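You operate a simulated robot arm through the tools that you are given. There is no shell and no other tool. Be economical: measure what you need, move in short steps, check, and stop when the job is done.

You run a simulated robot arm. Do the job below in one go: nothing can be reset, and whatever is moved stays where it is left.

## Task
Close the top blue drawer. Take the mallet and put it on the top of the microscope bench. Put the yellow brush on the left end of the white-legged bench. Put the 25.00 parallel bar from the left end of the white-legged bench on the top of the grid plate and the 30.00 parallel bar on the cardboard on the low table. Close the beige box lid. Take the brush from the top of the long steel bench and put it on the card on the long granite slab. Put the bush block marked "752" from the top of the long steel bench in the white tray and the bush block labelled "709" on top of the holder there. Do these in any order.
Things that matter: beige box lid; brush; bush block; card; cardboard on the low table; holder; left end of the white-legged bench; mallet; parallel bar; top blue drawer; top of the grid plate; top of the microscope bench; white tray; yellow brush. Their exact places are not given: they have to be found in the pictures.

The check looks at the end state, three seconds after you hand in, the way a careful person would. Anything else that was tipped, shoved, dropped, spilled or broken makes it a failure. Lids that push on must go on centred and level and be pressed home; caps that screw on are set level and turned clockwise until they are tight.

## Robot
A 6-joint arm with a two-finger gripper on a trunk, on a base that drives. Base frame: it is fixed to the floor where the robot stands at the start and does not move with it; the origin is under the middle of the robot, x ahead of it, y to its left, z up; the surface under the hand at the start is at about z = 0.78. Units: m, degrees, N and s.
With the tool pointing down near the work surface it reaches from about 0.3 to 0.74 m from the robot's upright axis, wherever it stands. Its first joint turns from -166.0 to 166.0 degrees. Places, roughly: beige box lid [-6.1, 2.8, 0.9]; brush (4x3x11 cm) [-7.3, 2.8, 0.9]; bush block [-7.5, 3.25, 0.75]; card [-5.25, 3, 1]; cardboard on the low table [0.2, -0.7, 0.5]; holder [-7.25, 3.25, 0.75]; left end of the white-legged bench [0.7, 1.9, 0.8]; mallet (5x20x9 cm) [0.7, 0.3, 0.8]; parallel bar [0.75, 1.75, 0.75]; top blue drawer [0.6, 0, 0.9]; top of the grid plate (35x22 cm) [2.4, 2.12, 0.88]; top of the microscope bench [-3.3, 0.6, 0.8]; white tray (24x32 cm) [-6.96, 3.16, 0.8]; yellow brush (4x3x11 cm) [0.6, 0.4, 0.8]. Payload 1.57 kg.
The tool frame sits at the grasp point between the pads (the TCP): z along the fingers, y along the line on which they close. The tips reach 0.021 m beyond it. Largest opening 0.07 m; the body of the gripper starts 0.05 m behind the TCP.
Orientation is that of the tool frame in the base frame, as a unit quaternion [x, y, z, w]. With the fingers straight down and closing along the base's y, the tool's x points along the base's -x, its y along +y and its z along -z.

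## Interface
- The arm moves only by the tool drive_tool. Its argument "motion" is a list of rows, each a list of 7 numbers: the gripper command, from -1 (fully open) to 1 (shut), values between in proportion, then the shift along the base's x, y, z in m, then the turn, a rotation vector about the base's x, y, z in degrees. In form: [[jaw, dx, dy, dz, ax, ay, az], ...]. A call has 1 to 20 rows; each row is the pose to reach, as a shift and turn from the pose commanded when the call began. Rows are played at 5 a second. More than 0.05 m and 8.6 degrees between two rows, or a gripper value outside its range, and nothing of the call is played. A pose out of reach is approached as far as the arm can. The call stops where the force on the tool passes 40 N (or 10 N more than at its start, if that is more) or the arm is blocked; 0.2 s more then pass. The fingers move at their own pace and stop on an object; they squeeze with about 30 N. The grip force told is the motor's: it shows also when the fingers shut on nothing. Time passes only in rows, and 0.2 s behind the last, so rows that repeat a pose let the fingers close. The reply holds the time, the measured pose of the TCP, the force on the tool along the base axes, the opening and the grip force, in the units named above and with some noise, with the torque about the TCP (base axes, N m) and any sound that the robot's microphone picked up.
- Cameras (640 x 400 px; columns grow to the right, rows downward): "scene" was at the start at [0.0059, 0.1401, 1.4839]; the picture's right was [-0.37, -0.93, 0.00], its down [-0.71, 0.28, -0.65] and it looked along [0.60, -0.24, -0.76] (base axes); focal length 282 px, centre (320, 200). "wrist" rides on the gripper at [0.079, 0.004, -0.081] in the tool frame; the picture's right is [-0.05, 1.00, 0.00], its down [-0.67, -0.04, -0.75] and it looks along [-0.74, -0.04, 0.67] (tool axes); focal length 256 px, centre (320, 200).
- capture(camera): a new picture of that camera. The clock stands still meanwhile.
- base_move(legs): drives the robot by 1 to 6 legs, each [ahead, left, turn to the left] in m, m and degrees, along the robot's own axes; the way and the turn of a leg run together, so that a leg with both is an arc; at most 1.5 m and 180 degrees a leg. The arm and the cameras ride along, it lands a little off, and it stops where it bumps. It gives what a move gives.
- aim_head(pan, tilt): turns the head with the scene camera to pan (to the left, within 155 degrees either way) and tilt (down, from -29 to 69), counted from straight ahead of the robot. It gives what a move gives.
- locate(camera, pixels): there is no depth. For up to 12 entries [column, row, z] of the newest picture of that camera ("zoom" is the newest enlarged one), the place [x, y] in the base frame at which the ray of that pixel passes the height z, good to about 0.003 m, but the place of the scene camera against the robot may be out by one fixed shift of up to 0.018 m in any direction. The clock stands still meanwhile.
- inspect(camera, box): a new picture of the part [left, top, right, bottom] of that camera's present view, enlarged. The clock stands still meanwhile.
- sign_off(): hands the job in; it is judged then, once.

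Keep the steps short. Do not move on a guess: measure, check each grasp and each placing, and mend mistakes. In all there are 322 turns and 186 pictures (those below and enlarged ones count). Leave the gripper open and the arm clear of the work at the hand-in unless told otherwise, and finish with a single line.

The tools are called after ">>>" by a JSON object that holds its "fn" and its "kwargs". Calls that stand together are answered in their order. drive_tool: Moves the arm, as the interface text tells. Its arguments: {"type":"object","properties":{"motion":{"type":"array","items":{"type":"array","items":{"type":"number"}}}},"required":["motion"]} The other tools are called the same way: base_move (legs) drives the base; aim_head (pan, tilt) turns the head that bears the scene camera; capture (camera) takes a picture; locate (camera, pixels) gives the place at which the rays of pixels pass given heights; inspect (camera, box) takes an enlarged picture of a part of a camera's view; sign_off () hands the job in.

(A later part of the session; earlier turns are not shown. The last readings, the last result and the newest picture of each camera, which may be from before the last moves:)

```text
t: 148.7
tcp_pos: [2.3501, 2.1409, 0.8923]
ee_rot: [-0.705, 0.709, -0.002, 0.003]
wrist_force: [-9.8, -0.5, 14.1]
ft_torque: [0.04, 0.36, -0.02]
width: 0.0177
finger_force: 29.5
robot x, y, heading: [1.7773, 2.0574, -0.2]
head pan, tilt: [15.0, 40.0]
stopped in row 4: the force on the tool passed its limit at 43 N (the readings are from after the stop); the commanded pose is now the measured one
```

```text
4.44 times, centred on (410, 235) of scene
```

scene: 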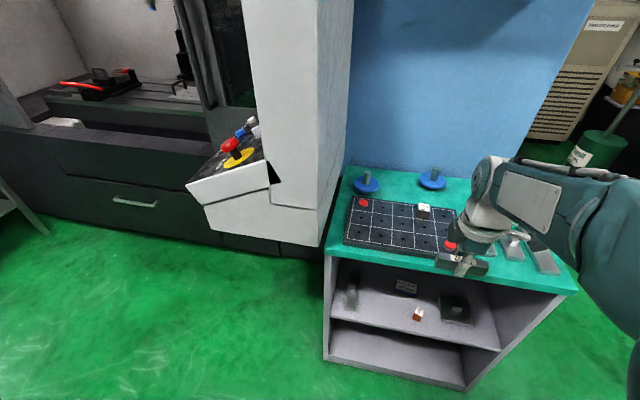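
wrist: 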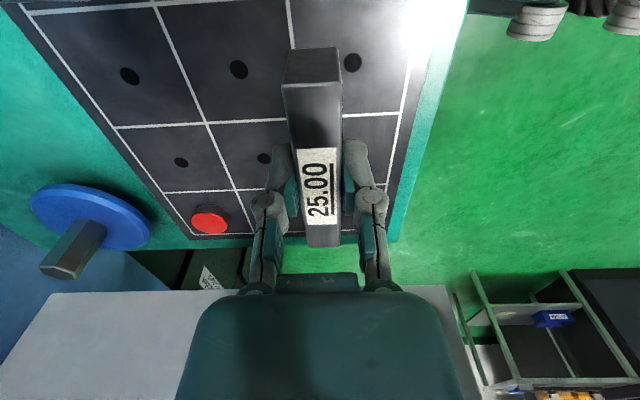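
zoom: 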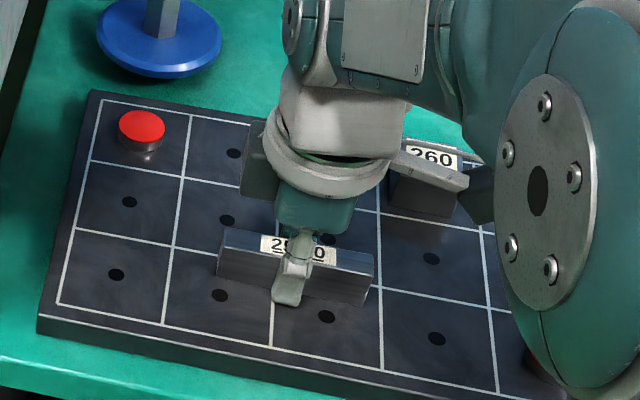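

Contact with the plate at TCP 0.892. Ease 1 mm up, open gently, rise.

>>> {"fn": "drive_tool", "kwargs": {"motion": [[1, 0, 0, 0.001, 0, 0, 0], [0.5, 0, 0, 0.001, 0, 0, 0], [0, 0, 0, 0.001, 0, 0, 0], [-0.3, 0, 0, 0.001, 0, 0, 0], [-0.3, 0, 0, 0.01, 0, 0, 0], [-0.3, 0, 0, 0.03, 0, 0, 0], [-0.3, 0, 0, 0.07, 0, 0, 0], [-0.3, 0, 0, 0.11, 0, 0, 0], [-0.3, 0, 0, 0.15, 0, 0, 0], [-0.3, -0.03, 0, 0.16, 0, 0, 0], [-0.3, -0.07, -0.02, 0.16, 0, 0, 0], [-0.3, -0.11, -0.04, 0.16, 0, 0, 0]]}}

>>> {"fn": "inspect", "kwargs": {"camera": "scene", "box": [320, 150, 520, 290]}}

```text
t: 151.3
tcp_pos: [2.2416, 2.0955, 1.0484]
ee_rot: [-0.706, 0.709, -0.001, 0.003]
wrist_force: [0.6, 0.1, -0.4]
ft_torque: [0.0, 0.02, 0.02]
width: 0.0454
finger_force: 0.0
robot x, y, heading: [1.776, 2.054, -0.3]
head pan, tilt: [15.0, 40.0]
```

```text
2.86 times, centred on (420, 220) of scene
```

zoom: 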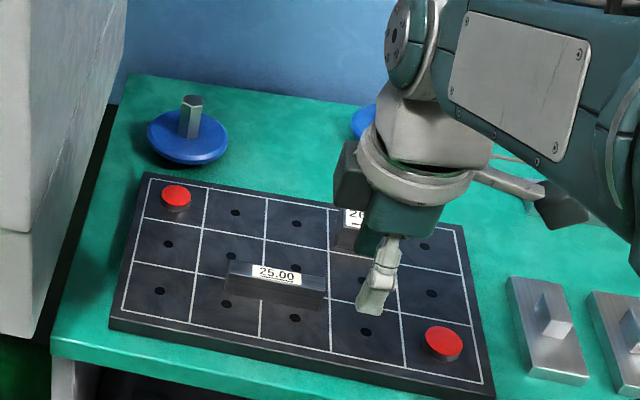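

The 25.00 bar stands on the grid plate. Now turn the tool back 90° while retracting.

>>> {"fn": "drive_tool", "kwargs": {"motion": [[-1, -0.02, 0, 0, 0, 0, -8], [-1, -0.04, -0.005, 0, 0, 0, -16], [-1, -0.045, -0.01, 0, 0, 0, -24], [-1, -0.045, -0.015, 0, 0, 0, -32], [-1, -0.045, -0.02, 0, 0, 0, -40], [-1, -0.045, -0.025, 0, 0, 0, -48], [-1, -0.045, -0.03, 0, 0, 0, -56], [-1, -0.045, -0.035, 0, 0, 0, -64], [-1, -0.045, -0.04, 0, 0, 0, -72], [-1, -0.045, -0.04, 0, 0, 0, -80], [-1, -0.045, -0.04, 0, 0, 0, -88], [-1, -0.045, -0.04, 0, 0, 0, -90]]}}

>>> {"fn": "base_move", "kwargs": {"legs": [[-0.35, 0, 0], [0, 0.7, 0], [-1.2, 0, 0], [-0.3, -0.6, 0], [0, -1.2, 0], [0, -0.6, 0]]}}

```text
t: 153.9
tcp_pos: [2.1965, 2.0613, 1.0493]
ee_rot: [0.002, 1.0, -0.004, 0.002]
wrist_force: [-0.5, 0.4, 0.3]
ft_torque: [0.01, -0.01, -0.03]
width: 0.07
finger_force: 0.1
robot x, y, heading: [1.7779, 2.0585, -0.2]
head pan, tilt: [15.0, 40.0]
```

```text
t: 177.1
tcp_pos: [0.3179, 0.38, 1.0504]
ee_rot: [0.003, 1.0, -0.005, 0.001]
wrist_force: [0.5, 0.3, -1.2]
ft_torque: [-0.03, 0.01, 0.03]
width: 0.0703
finger_force: 0.0
robot x, y, heading: [-0.0999, 0.3781, -0.3]
head pan, tilt: [15.0, 40.0]
```

Arrived at (−0.1, 0.38). Move 8 cm ahead and look at the mallet.

>>> {"fn": "base_move", "kwargs": {"legs": [[0.09, -0.03, 0.3]]}}

>>> {"fn": "capture", "kwargs": {"camera": "wrist"}}

>>> {"fn": "aim_head", "kwargs": {"pan": 0, "tilt": 50}}

>>> {"fn": "capture", "kwargs": {"camera": "scene"}}

```text
t: 178.2
tcp_pos: [0.4034, 0.3551, 1.05]
ee_rot: [-0.001, 1.0, -0.006, 0.002]
wrist_force: [0.0, 1.0, 0.1]
ft_torque: [-0.04, 0.01, 0.02]
width: 0.0701
finger_force: 0.1
robot x, y, heading: [-0.0151, 0.3451, -0.1]
head pan, tilt: [15.0, 40.0]
```

```text
121 pictures are left
```

wrist: 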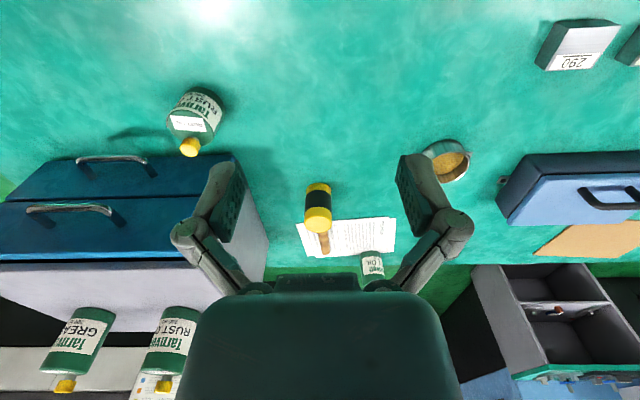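

```text
t: 179.0
tcp_pos: [0.4033, 0.3527, 1.0508]
ee_rot: [-0.001, 1.0, -0.004, 0.001]
wrist_force: [0.2, -0.5, -0.7]
ft_torque: [-0.03, 0.01, 0.0]
width: 0.07
finger_force: 0.0
robot x, y, heading: [-0.0136, 0.3446, -0.1]
head pan, tilt: [0.0, 50.0]
```

```text
120 pictures are left
```

scene: 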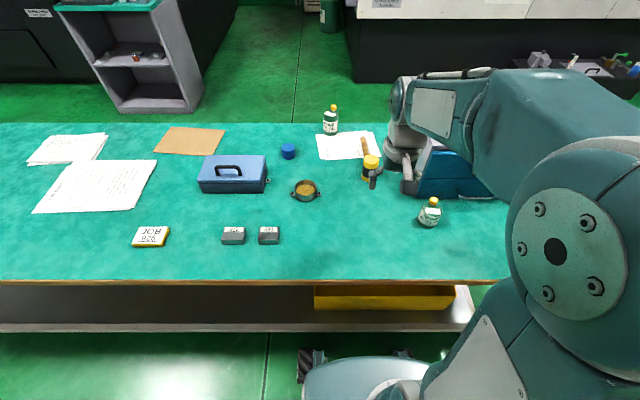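

>>> {"fn": "inspect", "kwargs": {"camera": "wrist", "box": [270, 160, 380, 270]}}

```text
3.64 times, centred on (325, 215) of wrist
```

zoom: 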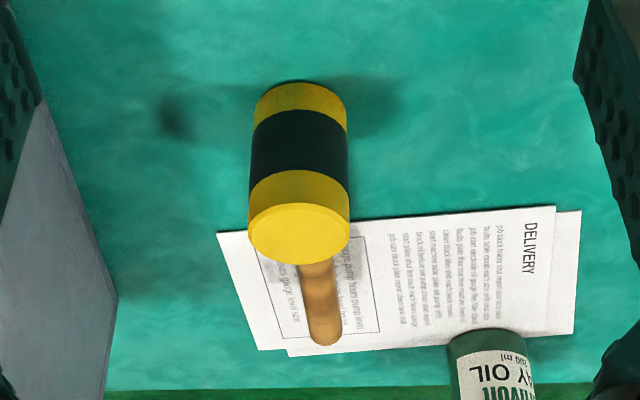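

>>> {"fn": "locate", "kwargs": {"camera": "zoom", "pixels": [[299, 235, 0.87], [249, 232, 0.87], [349, 222, 0.87], [299, 203, 0.87], [303, 266, 0.87], [298, 83, 0.78], [325, 338, 0.825], [318, 270, 0.825]]}}

```text
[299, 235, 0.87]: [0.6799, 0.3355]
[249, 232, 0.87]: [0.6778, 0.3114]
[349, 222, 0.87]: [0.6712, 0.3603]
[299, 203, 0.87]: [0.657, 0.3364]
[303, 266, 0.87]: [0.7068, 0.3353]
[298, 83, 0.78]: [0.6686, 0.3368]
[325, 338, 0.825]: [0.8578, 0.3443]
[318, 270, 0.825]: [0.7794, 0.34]
```

Head centre ≈(0.684, 0.336), 5 cm wide, top z≈0.87; handle runs to x 0.86. Move out over it at z 0.95.

>>> {"fn": "drive_tool", "kwargs": {"motion": [[-1, 0.04, -0.005, -0.02, 0, 0, 0], [-1, 0.08, -0.01, -0.04, 0, 0, 0], [-1, 0.12, -0.017, -0.06, 0, 0, 0], [-1, 0.16, -0.017, -0.08, 0, 0, 0], [-1, 0.2, -0.017, -0.09, 0, 0, 0], [-1, 0.24, -0.017, -0.1, 0, 0, 0], [-1, 0.281, -0.017, -0.1, 0, 0, 0], [-1, 0.281, -0.017, -0.12, 0, 0, 0]]}}

>>> {"fn": "capture", "kwargs": {"camera": "wrist"}}

```text
t: 180.8
tcp_pos: [0.6858, 0.3324, 0.9283]
ee_rot: [-0.001, 1.0, -0.003, 0.0]
wrist_force: [0.4, 0.4, 0.5]
ft_torque: [-0.02, -0.02, 0.01]
width: 0.07
finger_force: 0.1
robot x, y, heading: [-0.0143, 0.3472, -0.2]
head pan, tilt: [0.0, 50.0]
```

```text
118 pictures are left
```

wrist: 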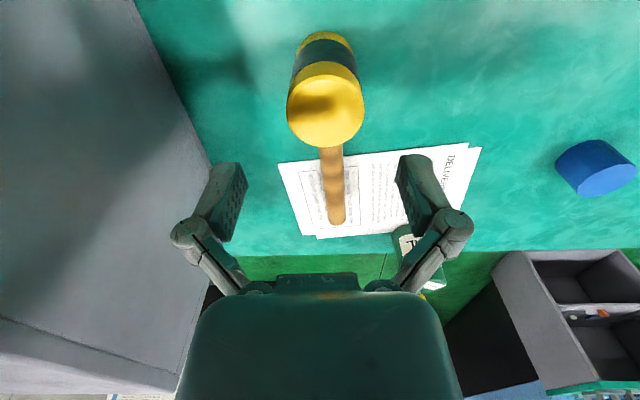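

>>> {"fn": "locate", "kwargs": {"camera": "wrist", "pixels": [[326, 105, 0.87], [286, 100, 0.87], [365, 105, 0.87], [326, 62, 0.87], [328, 146, 0.87]]}}

```text
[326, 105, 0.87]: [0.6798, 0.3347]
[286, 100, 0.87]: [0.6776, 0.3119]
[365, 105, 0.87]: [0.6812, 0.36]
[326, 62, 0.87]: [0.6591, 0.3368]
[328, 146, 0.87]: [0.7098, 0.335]
```

Centre (0.683, 0.336). Descend to TCP 0.84 and close.

>>> {"fn": "drive_tool", "kwargs": {"motion": [[-1, -0.002, 0.003, -0.03, 0, 0, 0], [-1, -0.002, 0.003, -0.06, 0, 0, 0], [-1, -0.002, 0.003, -0.088, 0, 0, 0], [-1, -0.002, 0.003, -0.088, 0, 0, 0], [0, -0.002, 0.003, -0.088, 0, 0, 0], [1, -0.002, 0.003, -0.088, 0, 0, 0], [1, -0.002, 0.003, -0.088, 0, 0, 0], [1, -0.002, 0.003, -0.088, 0, 0, 0]]}}

>>> {"fn": "drive_tool", "kwargs": {"motion": [[1, 0, 0, 0.005, 0, 0, 0], [1, 0, 0, 0.01, 0, 0, 0], [1, 0, 0, 0.02, 0, 0, 0], [1, 0, 0, 0.03, 0, 0, 0]]}}

>>> {"fn": "capture", "kwargs": {"camera": "wrist"}}

```text
t: 182.6
tcp_pos: [0.6835, 0.3334, 0.8431]
ee_rot: [-0.001, 1.0, -0.003, 0.003]
wrist_force: [-1.4, 2.1, 10.3]
ft_torque: [0.09, -0.09, 0.05]
width: 0.0486
finger_force: 30.2
robot x, y, heading: [-0.0152, 0.3445, -0.1]
head pan, tilt: [0.0, 50.0]
```

```text
t: 183.6
tcp_pos: [0.6837, 0.3374, 0.8739]
ee_rot: [0.0, 1.0, -0.003, 0.002]
wrist_force: [-0.2, 0.3, -4.3]
ft_torque: [0.01, 0.11, -0.03]
width: 0.0486
finger_force: 30.0
robot x, y, heading: [-0.0149, 0.3461, 0.0]
head pan, tilt: [0.0, 50.0]
```

```text
117 pictures are left
```

wrist: 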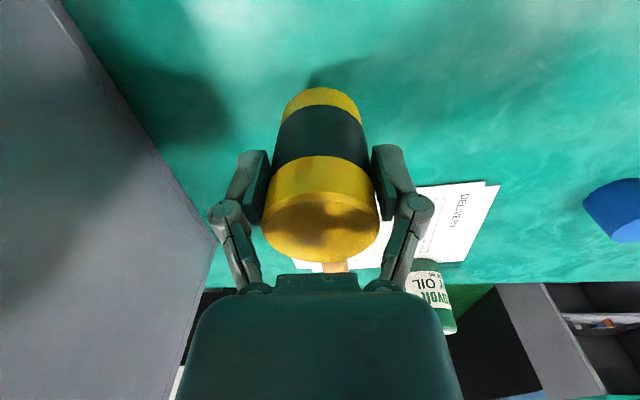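

Held well. Lift, retract, then look behind for the microscope bench.

>>> {"fn": "drive_tool", "kwargs": {"motion": [[1, 0, 0, 0.03, 0, 0, 0], [1, -0.02, 0, 0.06, 0, 0, 0], [1, -0.06, 0, 0.09, 0, 0, 0], [1, -0.1, 0, 0.12, 0, 0, 0], [1, -0.14, 0, 0.14, 0, 0, 0], [1, -0.18, 0, 0.16, 0, 0, 0], [1, -0.22, 0, 0.17, 0, 0, 0], [1, -0.26, 0, 0.17, 0, 0, 0]]}}

>>> {"fn": "aim_head", "kwargs": {"pan": 150, "tilt": 15}}

>>> {"fn": "capture", "kwargs": {"camera": "scene"}}

>>> {"fn": "capture", "kwargs": {"camera": "wrist"}}

```text
t: 185.4
tcp_pos: [0.4296, 0.3355, 1.0397]
ee_rot: [-0.001, 1.0, -0.003, 0.002]
wrist_force: [0.0, -1.0, -4.9]
ft_torque: [-0.01, 0.13, -0.02]
width: 0.0486
finger_force: 29.9
robot x, y, heading: [-0.0142, 0.3472, -0.2]
head pan, tilt: [0.0, 50.0]
```

```text
t: 187.7
tcp_pos: [0.4305, 0.3348, 1.0396]
ee_rot: [-0.001, 1.0, -0.003, 0.002]
wrist_force: [0.8, -0.5, -4.9]
ft_torque: [0.0, 0.14, 0.01]
width: 0.0487
finger_force: 30.3
robot x, y, heading: [-0.0149, 0.3496, -0.1]
head pan, tilt: [150.0, 15.0]
```

```text
116 pictures are left
```

scene: 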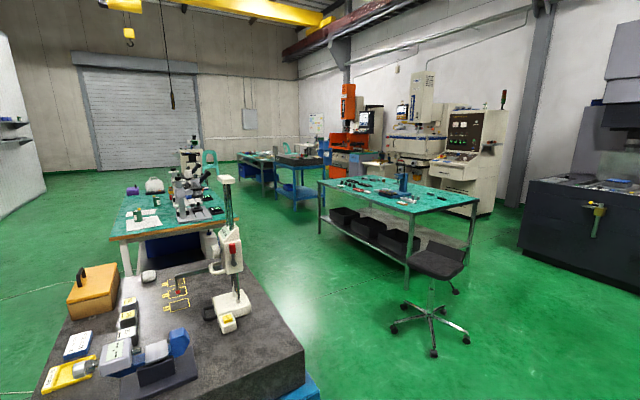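

```text
115 pictures are left
```

wrist: 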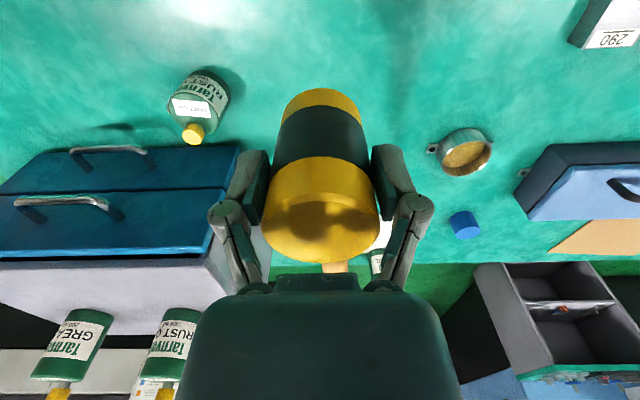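

>>> {"fn": "locate", "kwargs": {"camera": "scene", "pixels": [[305, 350, 0.9], [225, 235, 0.9], [118, 275, 0.9], [35, 400, 0.9], [108, 240, 0.78], [218, 230, 0.78], [135, 195, 0.78], [215, 190, 0.78], [410, 212, 0.85], [320, 182, 0.85], [432, 357, 0.0], [125, 275, 0.0]]}}

>>> {"fn": "inspect", "kwargs": {"camera": "scene", "box": [80, 130, 280, 270]}}

```text
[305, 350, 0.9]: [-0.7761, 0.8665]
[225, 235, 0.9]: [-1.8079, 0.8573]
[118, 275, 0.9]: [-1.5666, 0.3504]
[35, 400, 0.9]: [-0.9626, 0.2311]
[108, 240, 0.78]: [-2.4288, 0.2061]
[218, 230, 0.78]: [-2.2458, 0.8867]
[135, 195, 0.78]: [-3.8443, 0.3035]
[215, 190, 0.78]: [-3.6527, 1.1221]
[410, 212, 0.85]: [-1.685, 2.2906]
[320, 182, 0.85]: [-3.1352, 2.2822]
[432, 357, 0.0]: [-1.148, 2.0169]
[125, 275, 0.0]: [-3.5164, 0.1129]
```

```text
2.86 times, centred on (180, 200) of scene
```

zoom: 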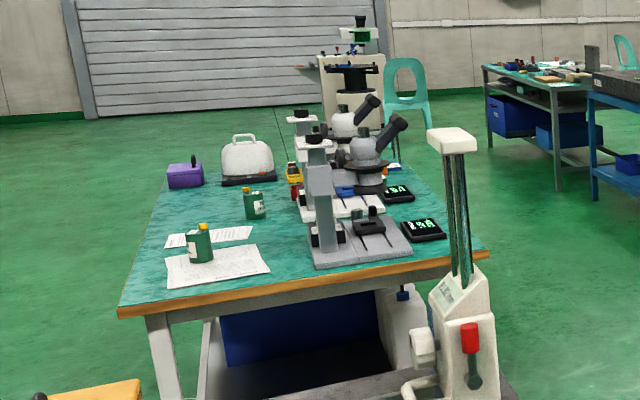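

The granite table sits directly behind (x −0.78…−1.8, y 0.2…0.87); the microscope bench behind it, free on its low-y side. I route along y≈−0.65 and turn to face +y at x≈−3.0.

>>> {"fn": "base_move", "kwargs": {"legs": [[-0.22, 0, 0], [0, -0.6, 0], [-0.9, -0.4, 0], [-1.3, 0, 0]]}}

>>> {"fn": "aim_head", "kwargs": {"pan": 110, "tilt": 30}}

>>> {"fn": "capture", "kwargs": {"camera": "scene"}}

```text
t: 203.2
tcp_pos: [-1.9944, -0.6369, 1.0413]
ee_rot: [-0.016, 1.0, -0.003, 0.002]
wrist_force: [0.3, -0.2, -4.0]
ft_torque: [-0.04, 0.12, -0.01]
width: 0.0486
finger_force: 29.9
robot x, y, heading: [-2.4371, -0.6418, 1.7]
head pan, tilt: [150.0, 15.0]
```

```text
t: 204.3
tcp_pos: [-1.9939, -0.6378, 1.0402]
ee_rot: [-0.015, 1.0, -0.004, 0.003]
wrist_force: [-0.5, -0.3, -3.1]
ft_torque: [-0.01, 0.15, 0.01]
width: 0.0485
finger_force: 30.4
robot x, y, heading: [-2.4418, -0.6394, 1.6]
head pan, tilt: [110.0, 30.0]
```

```text
113 pictures are left
```

scene: 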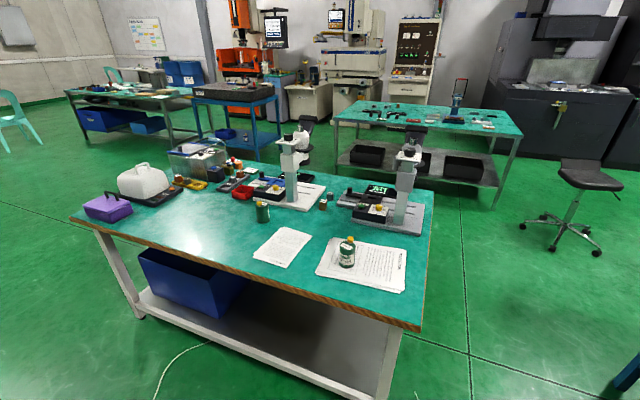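

>>> {"fn": "locate", "kwargs": {"camera": "scene", "pixels": [[215, 235, 0.78], [180, 220, 0.78], [240, 265, 0.78], [72, 213, 0.78], [420, 328, 0.78], [262, 218, 0.78], [110, 212, 0.78], [160, 198, 0.78], [260, 260, 0.78], [207, 185, 0.78], [430, 195, 0.78]]}}

>>> {"fn": "inspect", "kwargs": {"camera": "scene", "box": [70, 130, 330, 300]}}

```text
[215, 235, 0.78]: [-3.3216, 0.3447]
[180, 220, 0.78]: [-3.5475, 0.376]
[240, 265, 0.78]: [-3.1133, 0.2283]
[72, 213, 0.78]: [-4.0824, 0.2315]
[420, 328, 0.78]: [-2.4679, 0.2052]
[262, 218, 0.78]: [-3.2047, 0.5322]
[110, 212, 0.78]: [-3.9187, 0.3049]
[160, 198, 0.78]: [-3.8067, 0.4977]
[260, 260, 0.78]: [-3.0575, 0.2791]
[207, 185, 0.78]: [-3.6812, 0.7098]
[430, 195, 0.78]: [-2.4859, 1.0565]
```

```text
2.35 times, centred on (200, 215) of scene
```

zoom: 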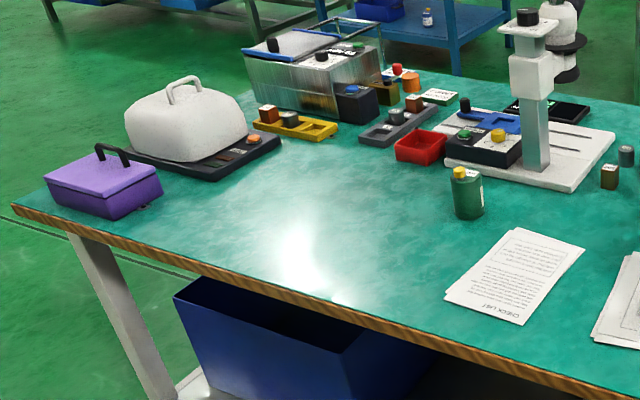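

Free bench area around (−3.42, 0.35). I turn to face +y, then slide to x≈−3.42, y≈−0.28.

>>> {"fn": "base_move", "kwargs": {"legs": [[0, 0, 88.4], [0, 0.98, 0], [0.36, 0, 0]]}}

>>> {"fn": "capture", "kwargs": {"camera": "wrist"}}

>>> {"fn": "aim_head", "kwargs": {"pan": 10, "tilt": 45}}

>>> {"fn": "capture", "kwargs": {"camera": "scene"}}

```text
t: 215.1
tcp_pos: [-3.4012, 0.1482, 1.0401]
ee_rot: [-0.707, 0.708, -0.001, 0.003]
wrist_force: [-0.2, 0.3, -3.3]
ft_torque: [-0.11, 0.01, -0.01]
width: 0.0479
finger_force: 30.0
robot x, y, heading: [-3.4116, -0.2969, 89.7]
head pan, tilt: [110.0, 30.0]
```

```text
111 pictures are left
```

wrist: 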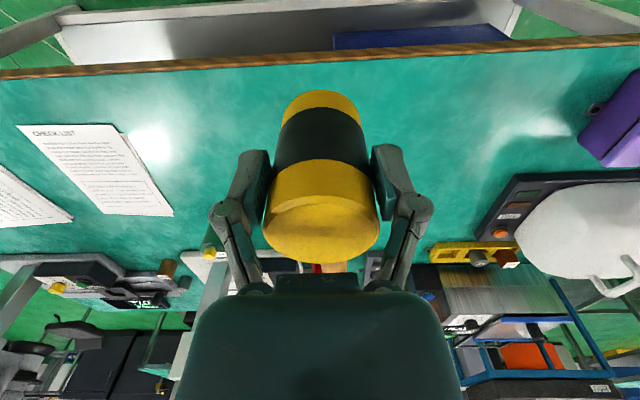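

```text
t: 216.8
tcp_pos: [-3.4009, 0.1478, 1.0403]
ee_rot: [-0.707, 0.707, -0.003, 0.003]
wrist_force: [0.3, 0.3, -3.7]
ft_torque: [-0.1, -0.02, 0.05]
width: 0.0483
finger_force: 30.7
robot x, y, heading: [-3.4149, -0.2987, 89.9]
head pan, tilt: [10.0, 45.0]
```

```text
110 pictures are left
```

scene: 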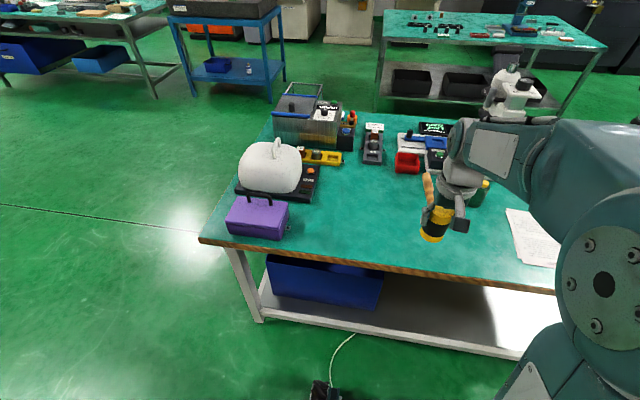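

>>> {"fn": "locate", "kwargs": {"camera": "wrist", "pixels": [[320, 55, 0.78], [172, 215, 0.78], [205, 250, 0.8], [318, 268, 0.8], [380, 262, 0.8], [480, 250, 0.8], [585, 150, 0.78]]}}

>>> {"fn": "locate", "kwargs": {"camera": "scene", "pixels": [[406, 170, 0.78], [372, 163, 0.78], [288, 235, 0.78], [360, 258, 0.78], [475, 205, 0.78], [332, 164, 0.78], [504, 215, 0.78]]}}

```text
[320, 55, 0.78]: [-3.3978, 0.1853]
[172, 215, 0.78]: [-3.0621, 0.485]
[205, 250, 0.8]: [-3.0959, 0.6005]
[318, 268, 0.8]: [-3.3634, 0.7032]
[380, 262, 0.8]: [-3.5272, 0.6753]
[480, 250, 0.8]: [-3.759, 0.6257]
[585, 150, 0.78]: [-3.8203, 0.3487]
```

```text
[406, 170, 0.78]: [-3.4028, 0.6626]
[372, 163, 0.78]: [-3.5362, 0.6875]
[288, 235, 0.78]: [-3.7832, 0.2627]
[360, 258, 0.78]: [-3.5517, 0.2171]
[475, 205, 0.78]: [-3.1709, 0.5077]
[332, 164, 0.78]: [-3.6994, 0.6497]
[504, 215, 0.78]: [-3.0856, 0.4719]
```

Head target (−3.44, 0.31), handle ending about y 0.49; all neighbours are well away. Move and descend.

>>> {"fn": "drive_tool", "kwargs": {"motion": [[1, -0.015, 0.04, 0, 0, 0, 0], [1, -0.03, 0.08, 0, 0, 0, 0], [1, -0.04, 0.12, 0, 0, 0, 0], [1, -0.04, 0.162, 0, 0, 0, 0], [1, -0.04, 0.162, -0.04, 0, 0, 0], [1, -0.04, 0.162, -0.08, 0, 0, 0], [1, -0.04, 0.162, -0.12, 0, 0, 0], [1, -0.04, 0.162, -0.16, 0, 0, 0], [1, -0.04, 0.162, -0.18, 0, 0, 0]]}}

>>> {"fn": "drive_tool", "kwargs": {"motion": [[1, 0, 0, -0.005, 0, 0, 0], [1, 0, 0, -0.009, 0, 0, 0], [1, 0, 0, -0.012, 0, 0, 0], [1, 0, 0, -0.015, 0, 0, 0]]}}

```text
t: 218.8
tcp_pos: [-3.441, 0.3111, 0.861]
ee_rot: [0.707, -0.707, 0.002, -0.003]
wrist_force: [0.0, 0.9, -4.1]
ft_torque: [-0.11, 0.02, -0.01]
width: 0.048
finger_force: 29.6
robot x, y, heading: [-3.4159, -0.2998, 89.7]
head pan, tilt: [10.0, 45.0]
```

```text
t: 219.8
tcp_pos: [-3.4416, 0.3099, 0.845]
ee_rot: [-0.707, 0.708, -0.001, 0.004]
wrist_force: [0.1, 0.2, -3.8]
ft_torque: [-0.11, 0.02, 0.03]
width: 0.0481
finger_force: 30.3
robot x, y, heading: [-3.4109, -0.2966, 89.9]
head pan, tilt: [10.0, 45.0]
```

>>> {"fn": "drive_tool", "kwargs": {"motion": [[1, 0, 0, -0.002, 0, 0, 0], [1, 0, 0, -0.004, 0, 0, 0], [1, 0, 0, -0.006, 0, 0, 0], [1, 0, 0, -0.008, 0, 0, 0]]}}

```text
t: 220.8
tcp_pos: [-3.4398, 0.3103, 0.8384]
ee_rot: [0.707, -0.707, -0.001, -0.005]
wrist_force: [-0.5, -2.2, 23.0]
ft_torque: [0.23, 0.01, 0.07]
width: 0.0479
finger_force: 29.6
robot x, y, heading: [-3.4175, -0.2992, 90.0]
head pan, tilt: [10.0, 45.0]
```

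Contact (23 N). Ease up 3 mm, open, rise.

>>> {"fn": "drive_tool", "kwargs": {"motion": [[1, 0, 0, 0.003, 0, 0, 0], [0.2, 0, 0, 0.003, 0, 0, 0], [-0.5, 0, 0, 0.003, 0, 0, 0], [-1, 0, 0, 0.003, 0, 0, 0], [-1, 0, 0, 0.003, 0, 0, 0], [-1, 0, 0, 0.03, 0, 0, 0], [-1, 0, 0, 0.07, 0, 0, 0], [-1, 0, 0, 0.11, 0, 0, 0], [-1, 0, 0, 0.15, 0, 0, 0], [-1, 0.01, -0.04, 0.17, 0, 0, 0], [-1, 0.02, -0.08, 0.18, 0, 0, 0], [-1, 0.03, -0.12, 0.19, 0, 0, 0], [-1, 0.03, -0.16, 0.2, 0, 0, 0]]}}

>>> {"fn": "capture", "kwargs": {"camera": "scene"}}

>>> {"fn": "capture", "kwargs": {"camera": "wrist"}}

```text
t: 223.6
tcp_pos: [-3.4116, 0.1504, 1.0361]
ee_rot: [0.707, -0.707, 0.002, -0.003]
wrist_force: [0.4, 0.2, -0.4]
ft_torque: [0.0, -0.03, -0.01]
width: 0.0697
finger_force: 0.2
robot x, y, heading: [-3.4154, -0.2975, 89.7]
head pan, tilt: [10.0, 45.0]
```

```text
109 pictures are left
```

scene: 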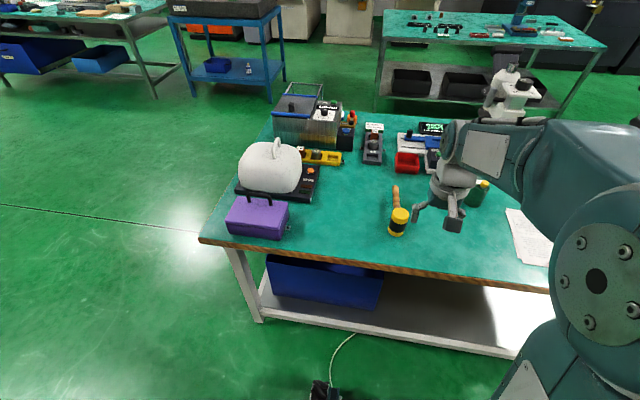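

```text
108 pictures are left
```

wrist: 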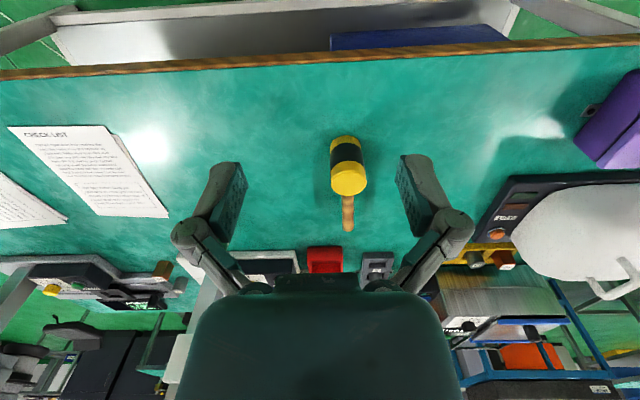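

The mallet stands on the microscope bench. Now drive west around the bench end and look toward the granite slab and steel bench.

>>> {"fn": "base_move", "kwargs": {"legs": [[-0.1, 1.4, 0], [0, 0.4, 0], [1.2, 0, 0], [0.5, 0, 0]]}}

>>> {"fn": "aim_head", "kwargs": {"pan": 30, "tilt": 20}}

>>> {"fn": "capture", "kwargs": {"camera": "scene"}}

```text
t: 240.9
tcp_pos: [-5.0712, 1.7896, 1.036]
ee_rot: [-0.683, 0.73, -0.003, 0.003]
wrist_force: [0.0, -0.1, -0.4]
ft_torque: [-0.03, -0.01, 0.02]
width: 0.07
finger_force: 0.1
robot x, y, heading: [-5.1036, 1.3456, 85.9]
head pan, tilt: [10.0, 45.0]
```

```text
t: 241.8
tcp_pos: [-5.0708, 1.7888, 1.0354]
ee_rot: [-0.683, 0.731, -0.001, 0.003]
wrist_force: [-0.5, 0.0, 0.5]
ft_torque: [0.0, -0.06, 0.0]
width: 0.0701
finger_force: 0.0
robot x, y, heading: [-5.1027, 1.3435, 85.7]
head pan, tilt: [30.0, 20.0]
```

```text
107 pictures are left
```

scene: 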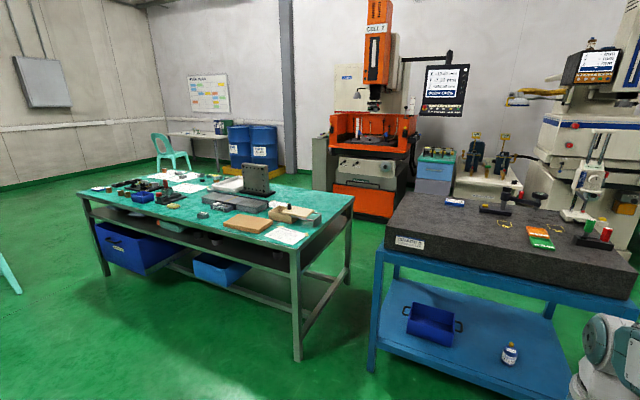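

>>> {"fn": "inspect", "kwargs": {"camera": "scene", "box": [80, 160, 360, 290]}}

>>> {"fn": "inspect", "kwargs": {"camera": "scene", "box": [380, 130, 640, 310]}}

>>> {"fn": "locate", "kwargs": {"camera": "scene", "pixels": [[385, 237, 0.97], [630, 280, 0.97], [538, 235, 0.97], [455, 202, 0.97], [302, 248, 0.78], [355, 200, 0.78], [80, 197, 0.78], [290, 215, 0.85], [255, 190, 0.85], [175, 178, 0.8], [297, 360, 0.0], [372, 372, 0.0]]}}

```text
2.29 times, centred on (220, 225) of scene
```

zoom: 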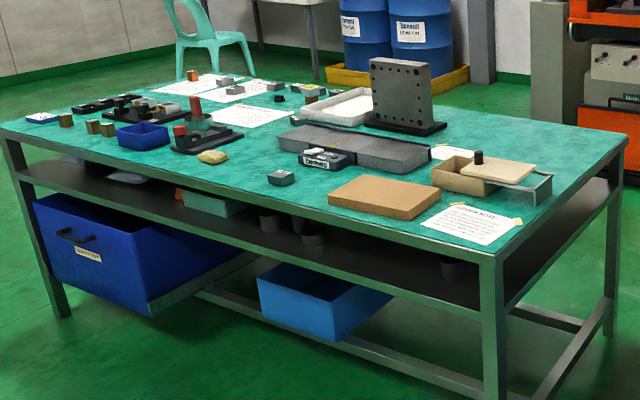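

```text
2.22 times, centred on (510, 220) of scene
```

zoom: 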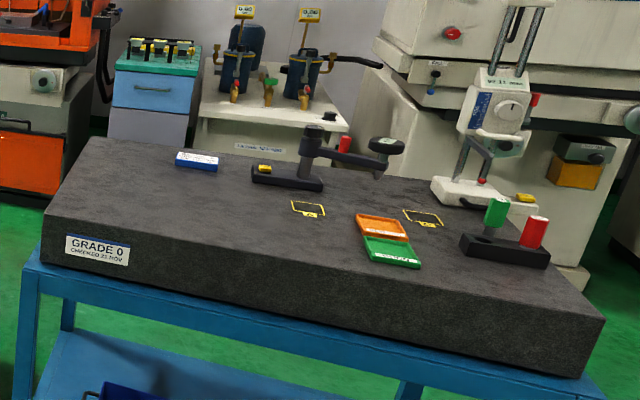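

```text
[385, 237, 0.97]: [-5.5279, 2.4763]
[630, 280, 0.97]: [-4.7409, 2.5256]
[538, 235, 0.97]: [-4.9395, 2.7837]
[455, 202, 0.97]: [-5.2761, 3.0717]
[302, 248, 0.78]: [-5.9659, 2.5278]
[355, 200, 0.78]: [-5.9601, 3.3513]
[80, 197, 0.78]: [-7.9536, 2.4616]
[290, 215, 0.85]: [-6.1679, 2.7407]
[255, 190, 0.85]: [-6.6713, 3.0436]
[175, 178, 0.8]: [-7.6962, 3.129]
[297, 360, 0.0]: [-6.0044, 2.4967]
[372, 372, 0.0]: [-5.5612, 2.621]
```

I see the beige box (lid slid aside) near the right end of the steel bench, and the blue/white card at (−5.28, 3.07) on the slab. First drive to the beige box.

>>> {"fn": "base_move", "kwargs": {"legs": [[0, 0, 4.3], [0, 0.98, 0], [0.75, 0, 0]]}}

>>> {"fn": "capture", "kwargs": {"camera": "wrist"}}

>>> {"fn": "aim_head", "kwargs": {"pan": 5, "tilt": 45}}

>>> {"fn": "capture", "kwargs": {"camera": "scene"}}

```text
t: 251.1
tcp_pos: [-6.066, 2.5774, 1.0352]
ee_rot: [-0.7, 0.714, -0.001, 0.003]
wrist_force: [0.4, 0.3, -0.5]
ft_torque: [0.0, 0.03, 0.0]
width: 0.0698
finger_force: 0.1
robot x, y, heading: [-6.0788, 2.1293, 88.5]
head pan, tilt: [30.0, 20.0]
```

```text
104 pictures are left
```

wrist: 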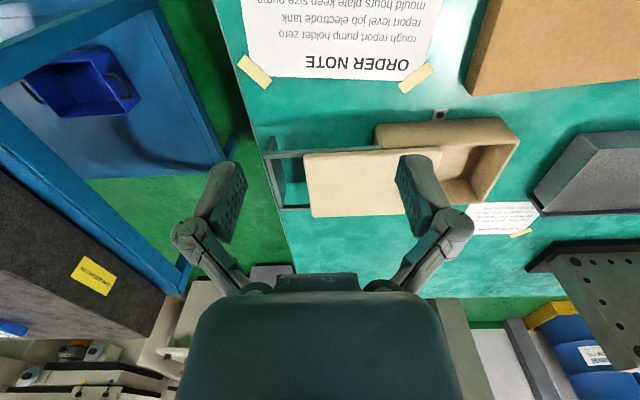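

```text
t: 252.0
tcp_pos: [-6.0667, 2.5773, 1.0351]
ee_rot: [-0.7, 0.714, -0.002, 0.004]
wrist_force: [-0.1, -0.9, -0.5]
ft_torque: [-0.04, 0.03, -0.01]
width: 0.0699
finger_force: 0.1
robot x, y, heading: [-6.0803, 2.1283, 88.8]
head pan, tilt: [5.0, 45.0]
```

```text
103 pictures are left
```

scene: 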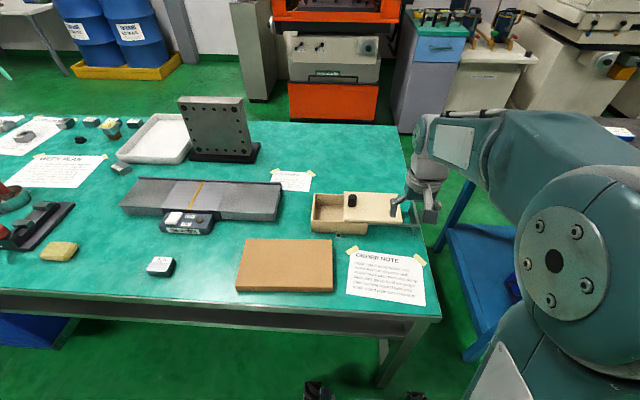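

>>> {"fn": "inspect", "kwargs": {"camera": "scene", "box": [290, 160, 450, 260]}}

>>> {"fn": "inspect", "kwargs": {"camera": "wrist", "box": [240, 80, 560, 240]}}

```text
4.00 times, centred on (370, 210) of scene
```

zoom: 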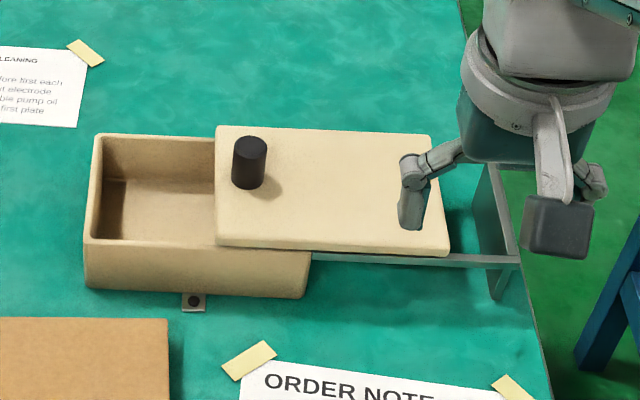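

```text
2.00 times, centred on (400, 160) of wrist
```

zoom: 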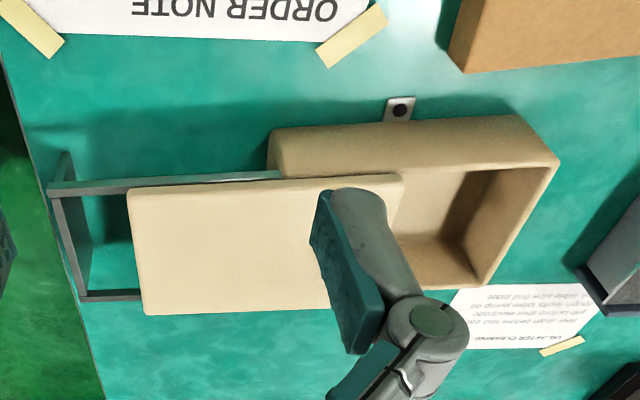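

It's a sliding lid with a black knob; the lid must slide toward −x onto the box. I move the hand left so the wrist camera sees the knob.

>>> {"fn": "drive_tool", "kwargs": {"motion": [[-1, -0.04, 0, 0, 0, 0, 1.2], [-1, -0.08, 0, 0, 0, 0, 1.2], [-1, -0.11, -0.02, 0, 0, 0, 1.2]]}}

>>> {"fn": "capture", "kwargs": {"camera": "wrist"}}

>>> {"fn": "inspect", "kwargs": {"camera": "scene", "box": [290, 160, 450, 260]}}

```text
t: 252.8
tcp_pos: [-6.1784, 2.5564, 1.037]
ee_rot: [0.708, -0.706, 0.002, -0.004]
wrist_force: [0.1, -0.5, 0.0]
ft_torque: [-0.02, -0.02, -0.04]
width: 0.0699
finger_force: 0.2
robot x, y, heading: [-6.0787, 2.1284, 89.0]
head pan, tilt: [5.0, 45.0]
```

```text
100 pictures are left
```

wrist: 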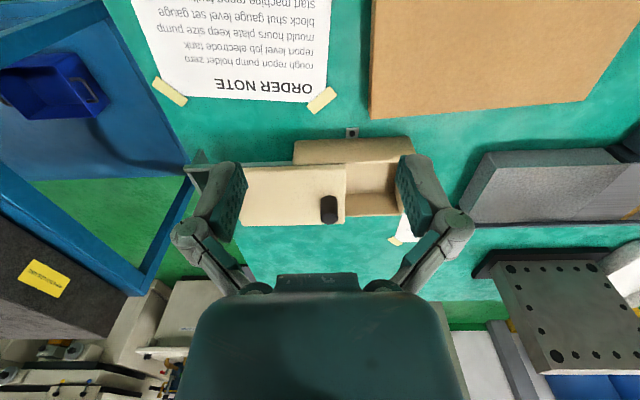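

```text
4.00 times, centred on (370, 210) of scene
```

zoom: 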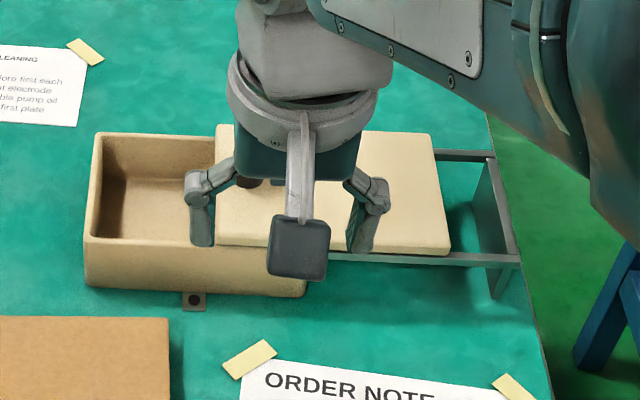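

>>> {"fn": "locate", "kwargs": {"camera": "wrist", "pixels": [[328, 199, 0.84], [328, 199, 0.86], [328, 222, 0.87], [328, 222, 0.89], [345, 165, 0.84], [345, 214, 0.84], [414, 155, 0.84], [293, 160, 0.82], [294, 142, 0.82], [398, 212, 0.84], [247, 168, 0.84], [195, 170, 0.84]]}}

>>> {"fn": "locate", "kwargs": {"camera": "zoom", "pixels": [[95, 135, 0.84], [85, 242, 0.84], [215, 240, 0.84], [450, 252, 0.84], [432, 133, 0.84], [312, 255, 0.84], [85, 290, 0.78], [520, 262, 0.84]]}}

```text
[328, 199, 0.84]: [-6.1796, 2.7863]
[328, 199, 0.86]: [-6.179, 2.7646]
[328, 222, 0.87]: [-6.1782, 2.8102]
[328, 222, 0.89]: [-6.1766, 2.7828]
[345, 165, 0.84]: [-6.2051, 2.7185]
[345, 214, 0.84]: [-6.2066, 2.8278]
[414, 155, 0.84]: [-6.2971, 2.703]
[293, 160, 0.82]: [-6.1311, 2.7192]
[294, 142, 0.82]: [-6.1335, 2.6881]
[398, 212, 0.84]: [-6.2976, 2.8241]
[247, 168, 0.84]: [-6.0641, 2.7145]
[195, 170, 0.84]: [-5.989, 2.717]
```

```text
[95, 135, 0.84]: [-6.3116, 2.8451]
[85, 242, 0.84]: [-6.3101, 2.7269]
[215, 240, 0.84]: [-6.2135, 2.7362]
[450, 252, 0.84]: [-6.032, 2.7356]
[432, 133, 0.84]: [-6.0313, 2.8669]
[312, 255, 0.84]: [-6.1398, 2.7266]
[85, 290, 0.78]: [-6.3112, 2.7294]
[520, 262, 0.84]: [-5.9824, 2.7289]
```

Box top z≈0.84, x −6.30…−6.13; the lid's leading edge at −6.205, so it needs about 9.5 cm toward −x. Knob at (−6.179, 2.785). I move above it, and descend partway.

>>> {"fn": "drive_tool", "kwargs": {"motion": [[-1, 0, 0.045, -0.01, 0, 0, 0], [-1, 0, 0.09, -0.02, 0, 0, 0], [-1, 0, 0.135, -0.03, 0, 0, 0], [-1, 0, 0.18, -0.05, 0, 0, 0], [-1, 0, 0.215, -0.07, 0, 0, 0], [-1, 0, 0.229, -0.1, 0, 0, 0]]}}

>>> {"fn": "capture", "kwargs": {"camera": "wrist"}}

```text
t: 254.2
tcp_pos: [-6.1828, 2.7859, 0.9364]
ee_rot: [0.708, -0.707, 0.002, -0.004]
wrist_force: [1.0, 0.0, 0.1]
ft_torque: [0.01, 0.03, -0.01]
width: 0.0699
finger_force: 0.1
robot x, y, heading: [-6.0798, 2.1279, 88.8]
head pan, tilt: [5.0, 45.0]
```

```text
98 pictures are left
```

wrist: 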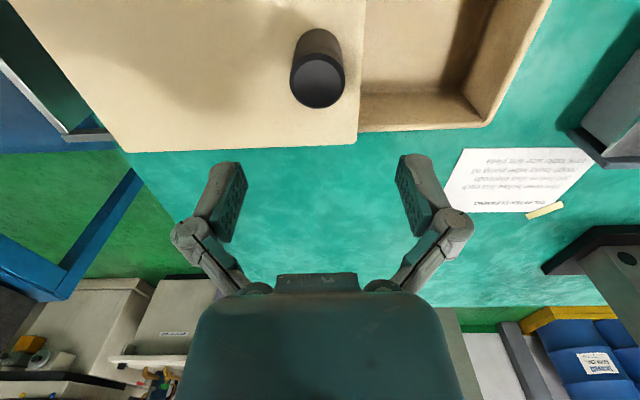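

>>> {"fn": "locate", "kwargs": {"camera": "wrist", "pixels": [[318, 85, 0.88], [318, 60, 0.88], [319, 108, 0.88], [295, 85, 0.88], [345, 82, 0.88], [320, 30, 0.848], [357, 143, 0.848]]}}

```text
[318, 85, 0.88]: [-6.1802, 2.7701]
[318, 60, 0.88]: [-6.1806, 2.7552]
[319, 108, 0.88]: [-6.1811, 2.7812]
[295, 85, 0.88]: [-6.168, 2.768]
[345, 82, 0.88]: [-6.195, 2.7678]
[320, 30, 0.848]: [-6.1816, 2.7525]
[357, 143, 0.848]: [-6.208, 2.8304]
```

The nearer view puts the knob at y≈2.767. Correct y by −18 mm and lower a bit to recheck.

>>> {"fn": "drive_tool", "kwargs": {"motion": [[-1, 0.002, -0.018, -0.01, 0, 0, 0], [-1, 0.002, -0.018, -0.03, 0, 0, 0]]}}

>>> {"fn": "capture", "kwargs": {"camera": "wrist"}}

>>> {"fn": "inspect", "kwargs": {"camera": "scene", "box": [290, 160, 450, 260]}}

```text
t: 254.8
tcp_pos: [-6.1784, 2.7678, 0.9065]
ee_rot: [0.708, -0.706, 0.002, -0.004]
wrist_force: [-0.1, -0.2, 0.8]
ft_torque: [-0.02, 0.02, 0.03]
width: 0.0697
finger_force: 0.0
robot x, y, heading: [-6.0796, 2.1294, 88.9]
head pan, tilt: [5.0, 45.0]
```

```text
97 pictures are left
```

wrist: 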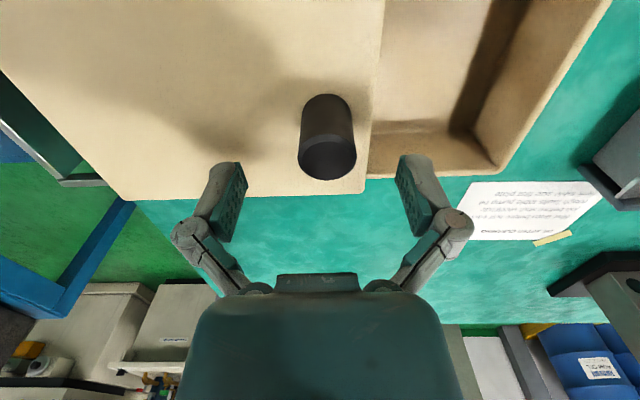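

```text
4.00 times, centred on (370, 210) of scene
```

zoom: 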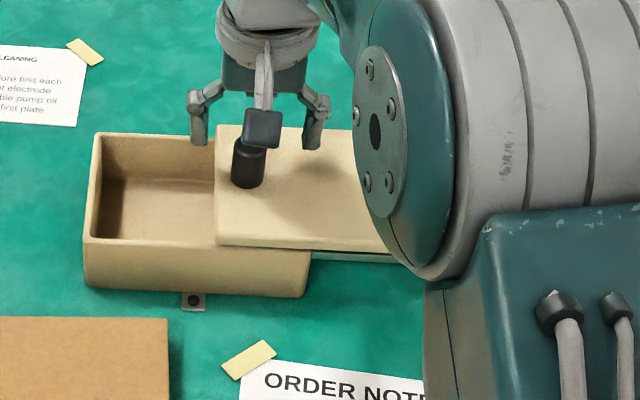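

The knob is between the fingers' lines. Nudge +4 mm in y and lower to just above the lid.

>>> {"fn": "drive_tool", "kwargs": {"motion": [[-1, -0.003, 0.004, -0.01, 0, 0, 0], [-1, -0.003, 0.004, -0.02, 0, 0, 0], [-1, -0.003, 0.004, -0.028, 0, 0, 0], [-1, -0.003, 0.004, -0.034, 0, 0, 0]]}}

>>> {"fn": "capture", "kwargs": {"camera": "wrist"}}

```text
t: 255.8
tcp_pos: [-6.1788, 2.7724, 0.8751]
ee_rot: [0.708, -0.707, 0.0, -0.005]
wrist_force: [0.4, -14.1, 32.7]
ft_torque: [-0.17, -1.06, -0.41]
width: 0.0705
finger_force: 0.0
robot x, y, heading: [-6.0775, 2.1303, 89.1]
head pan, tilt: [5.0, 45.0]
```

```text
95 pictures are left
```

wrist: 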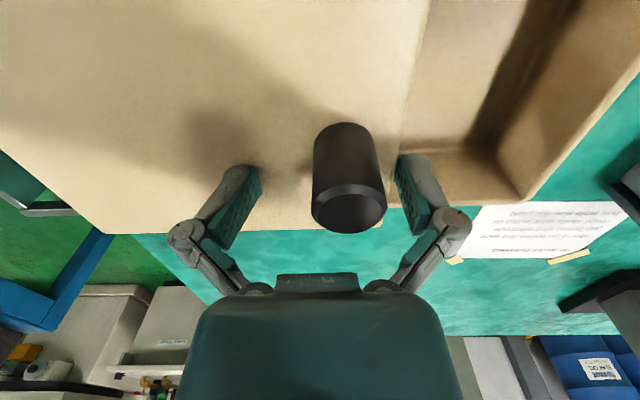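

The tips touched the lid (33 N). Raise 4 mm, shift x −10 mm to centre the knob, then close.

>>> {"fn": "drive_tool", "kwargs": {"motion": [[-1, 0, 0, 0.005, 0, 0, 0], [-1, -0.005, 0, 0.005, 0, 0, 0], [-1, -0.01, 0, 0.005, 0, 0, 0], [-0.3, -0.01, 0, 0.005, 0, 0, 0], [0.2, -0.01, 0, 0.005, 0, 0, 0], [0.6, -0.01, 0, 0.005, 0, 0, 0], [0.8, -0.01, 0, 0.005, 0, 0, 0]]}}

>>> {"fn": "capture", "kwargs": {"camera": "wrist"}}

```text
t: 257.4
tcp_pos: [-6.1875, 2.7713, 0.8809]
ee_rot: [0.707, -0.707, -0.001, -0.008]
wrist_force: [-1.5, 0.3, 42.9]
ft_torque: [0.05, -1.39, 0.17]
width: 0.0619
finger_force: 31.4
robot x, y, heading: [-6.077, 2.1303, 88.8]
head pan, tilt: [5.0, 45.0]
```

```text
94 pictures are left
```

wrist: 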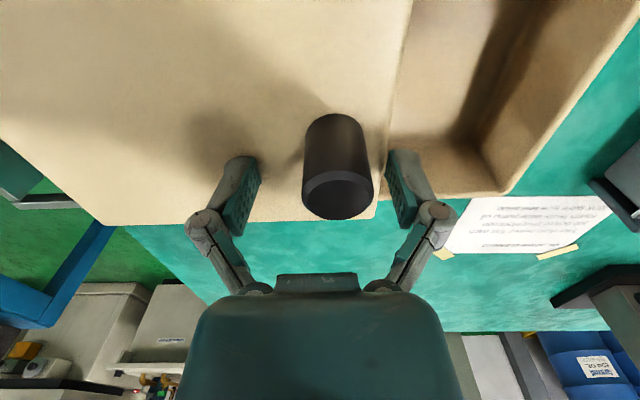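

The fingers were blocked against the lid. Open, raise 12 mm and close higher on the knob.

>>> {"fn": "drive_tool", "kwargs": {"motion": [[-1, 0, 0, 0.006, 0, 0, 0], [-1, 0, 0, 0.012, 0, 0, 0], [-0.4, 0, 0, 0.012, 0, 0, 0], [0, 0, 0, 0.012, 0, 0, 0], [0.4, 0, 0, 0.012, 0, 0, 0], [0.6, 0, 0, 0.012, 0, 0, 0]]}}

>>> {"fn": "capture", "kwargs": {"camera": "wrist"}}

```text
t: 258.8
tcp_pos: [-6.1873, 2.7749, 0.8909]
ee_rot: [0.707, -0.707, -0.001, -0.007]
wrist_force: [0.6, 20.6, 19.5]
ft_torque: [0.24, 0.26, -0.15]
width: 0.0135
finger_force: 0.1
robot x, y, heading: [-6.0726, 2.1316, 88.5]
head pan, tilt: [5.0, 45.0]
```

```text
93 pictures are left
```

wrist: 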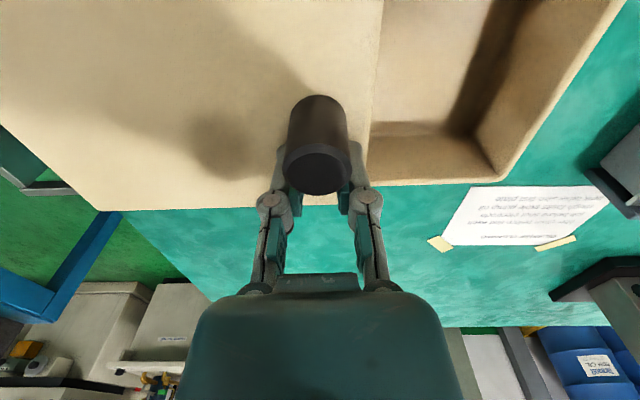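

The fingers closed behind the knob; it's nearer (y≈2.75) and taller. Open, rise, move back 20 mm and re-look.

>>> {"fn": "drive_tool", "kwargs": {"motion": [[0.2, 0, 0, 0, 0, 0, 0], [-0.4, 0, 0, 0.005, 0, 0, 0], [-1, 0, 0, 0.02, 0, 0, 0], [-1, 0, 0, 0.045, 0, 0, 0], [-1, 0.002, -0.02, 0.055, 0, 0, 0]]}}

>>> {"fn": "capture", "kwargs": {"camera": "wrist"}}

>>> {"fn": "inspect", "kwargs": {"camera": "scene", "box": [290, 160, 450, 260]}}

```text
t: 260.0
tcp_pos: [-6.1854, 2.7516, 0.9427]
ee_rot: [0.707, -0.707, 0.002, -0.004]
wrist_force: [0.2, -0.3, 0.0]
ft_torque: [-0.02, 0.0, 0.0]
width: 0.0701
finger_force: 0.2
robot x, y, heading: [-6.0777, 2.1318, 88.8]
head pan, tilt: [5.0, 45.0]
```

```text
92 pictures are left
```

wrist: 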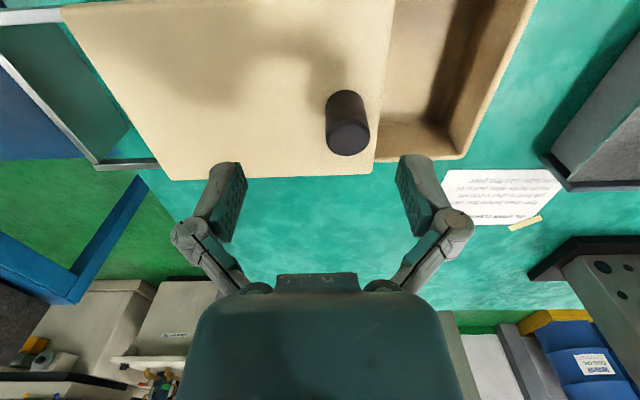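

```text
4.00 times, centred on (370, 210) of scene
```

zoom: 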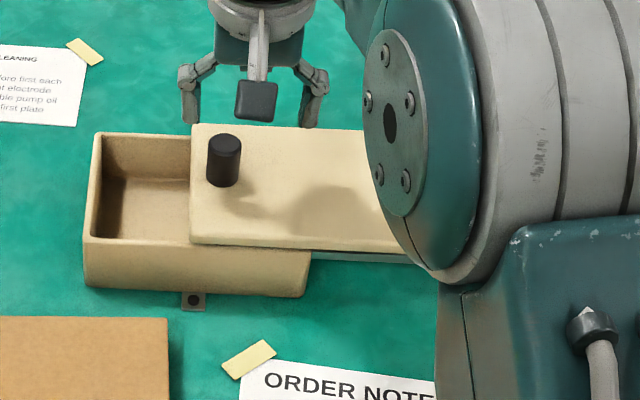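

>>> {"fn": "locate", "kwargs": {"camera": "wrist", "pixels": [[348, 137, 0.89], [348, 137, 0.88], [345, 91, 0.855], [348, 120, 0.89], [348, 155, 0.89], [375, 172, 0.855], [65, 5, 0.855], [172, 180, 0.855]]}}

```text
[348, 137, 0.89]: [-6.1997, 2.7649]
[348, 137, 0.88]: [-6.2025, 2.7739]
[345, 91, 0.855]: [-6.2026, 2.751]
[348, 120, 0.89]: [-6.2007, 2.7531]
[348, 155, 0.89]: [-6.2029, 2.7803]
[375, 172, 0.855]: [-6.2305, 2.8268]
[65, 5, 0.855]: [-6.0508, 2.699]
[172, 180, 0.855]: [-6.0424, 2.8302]
```

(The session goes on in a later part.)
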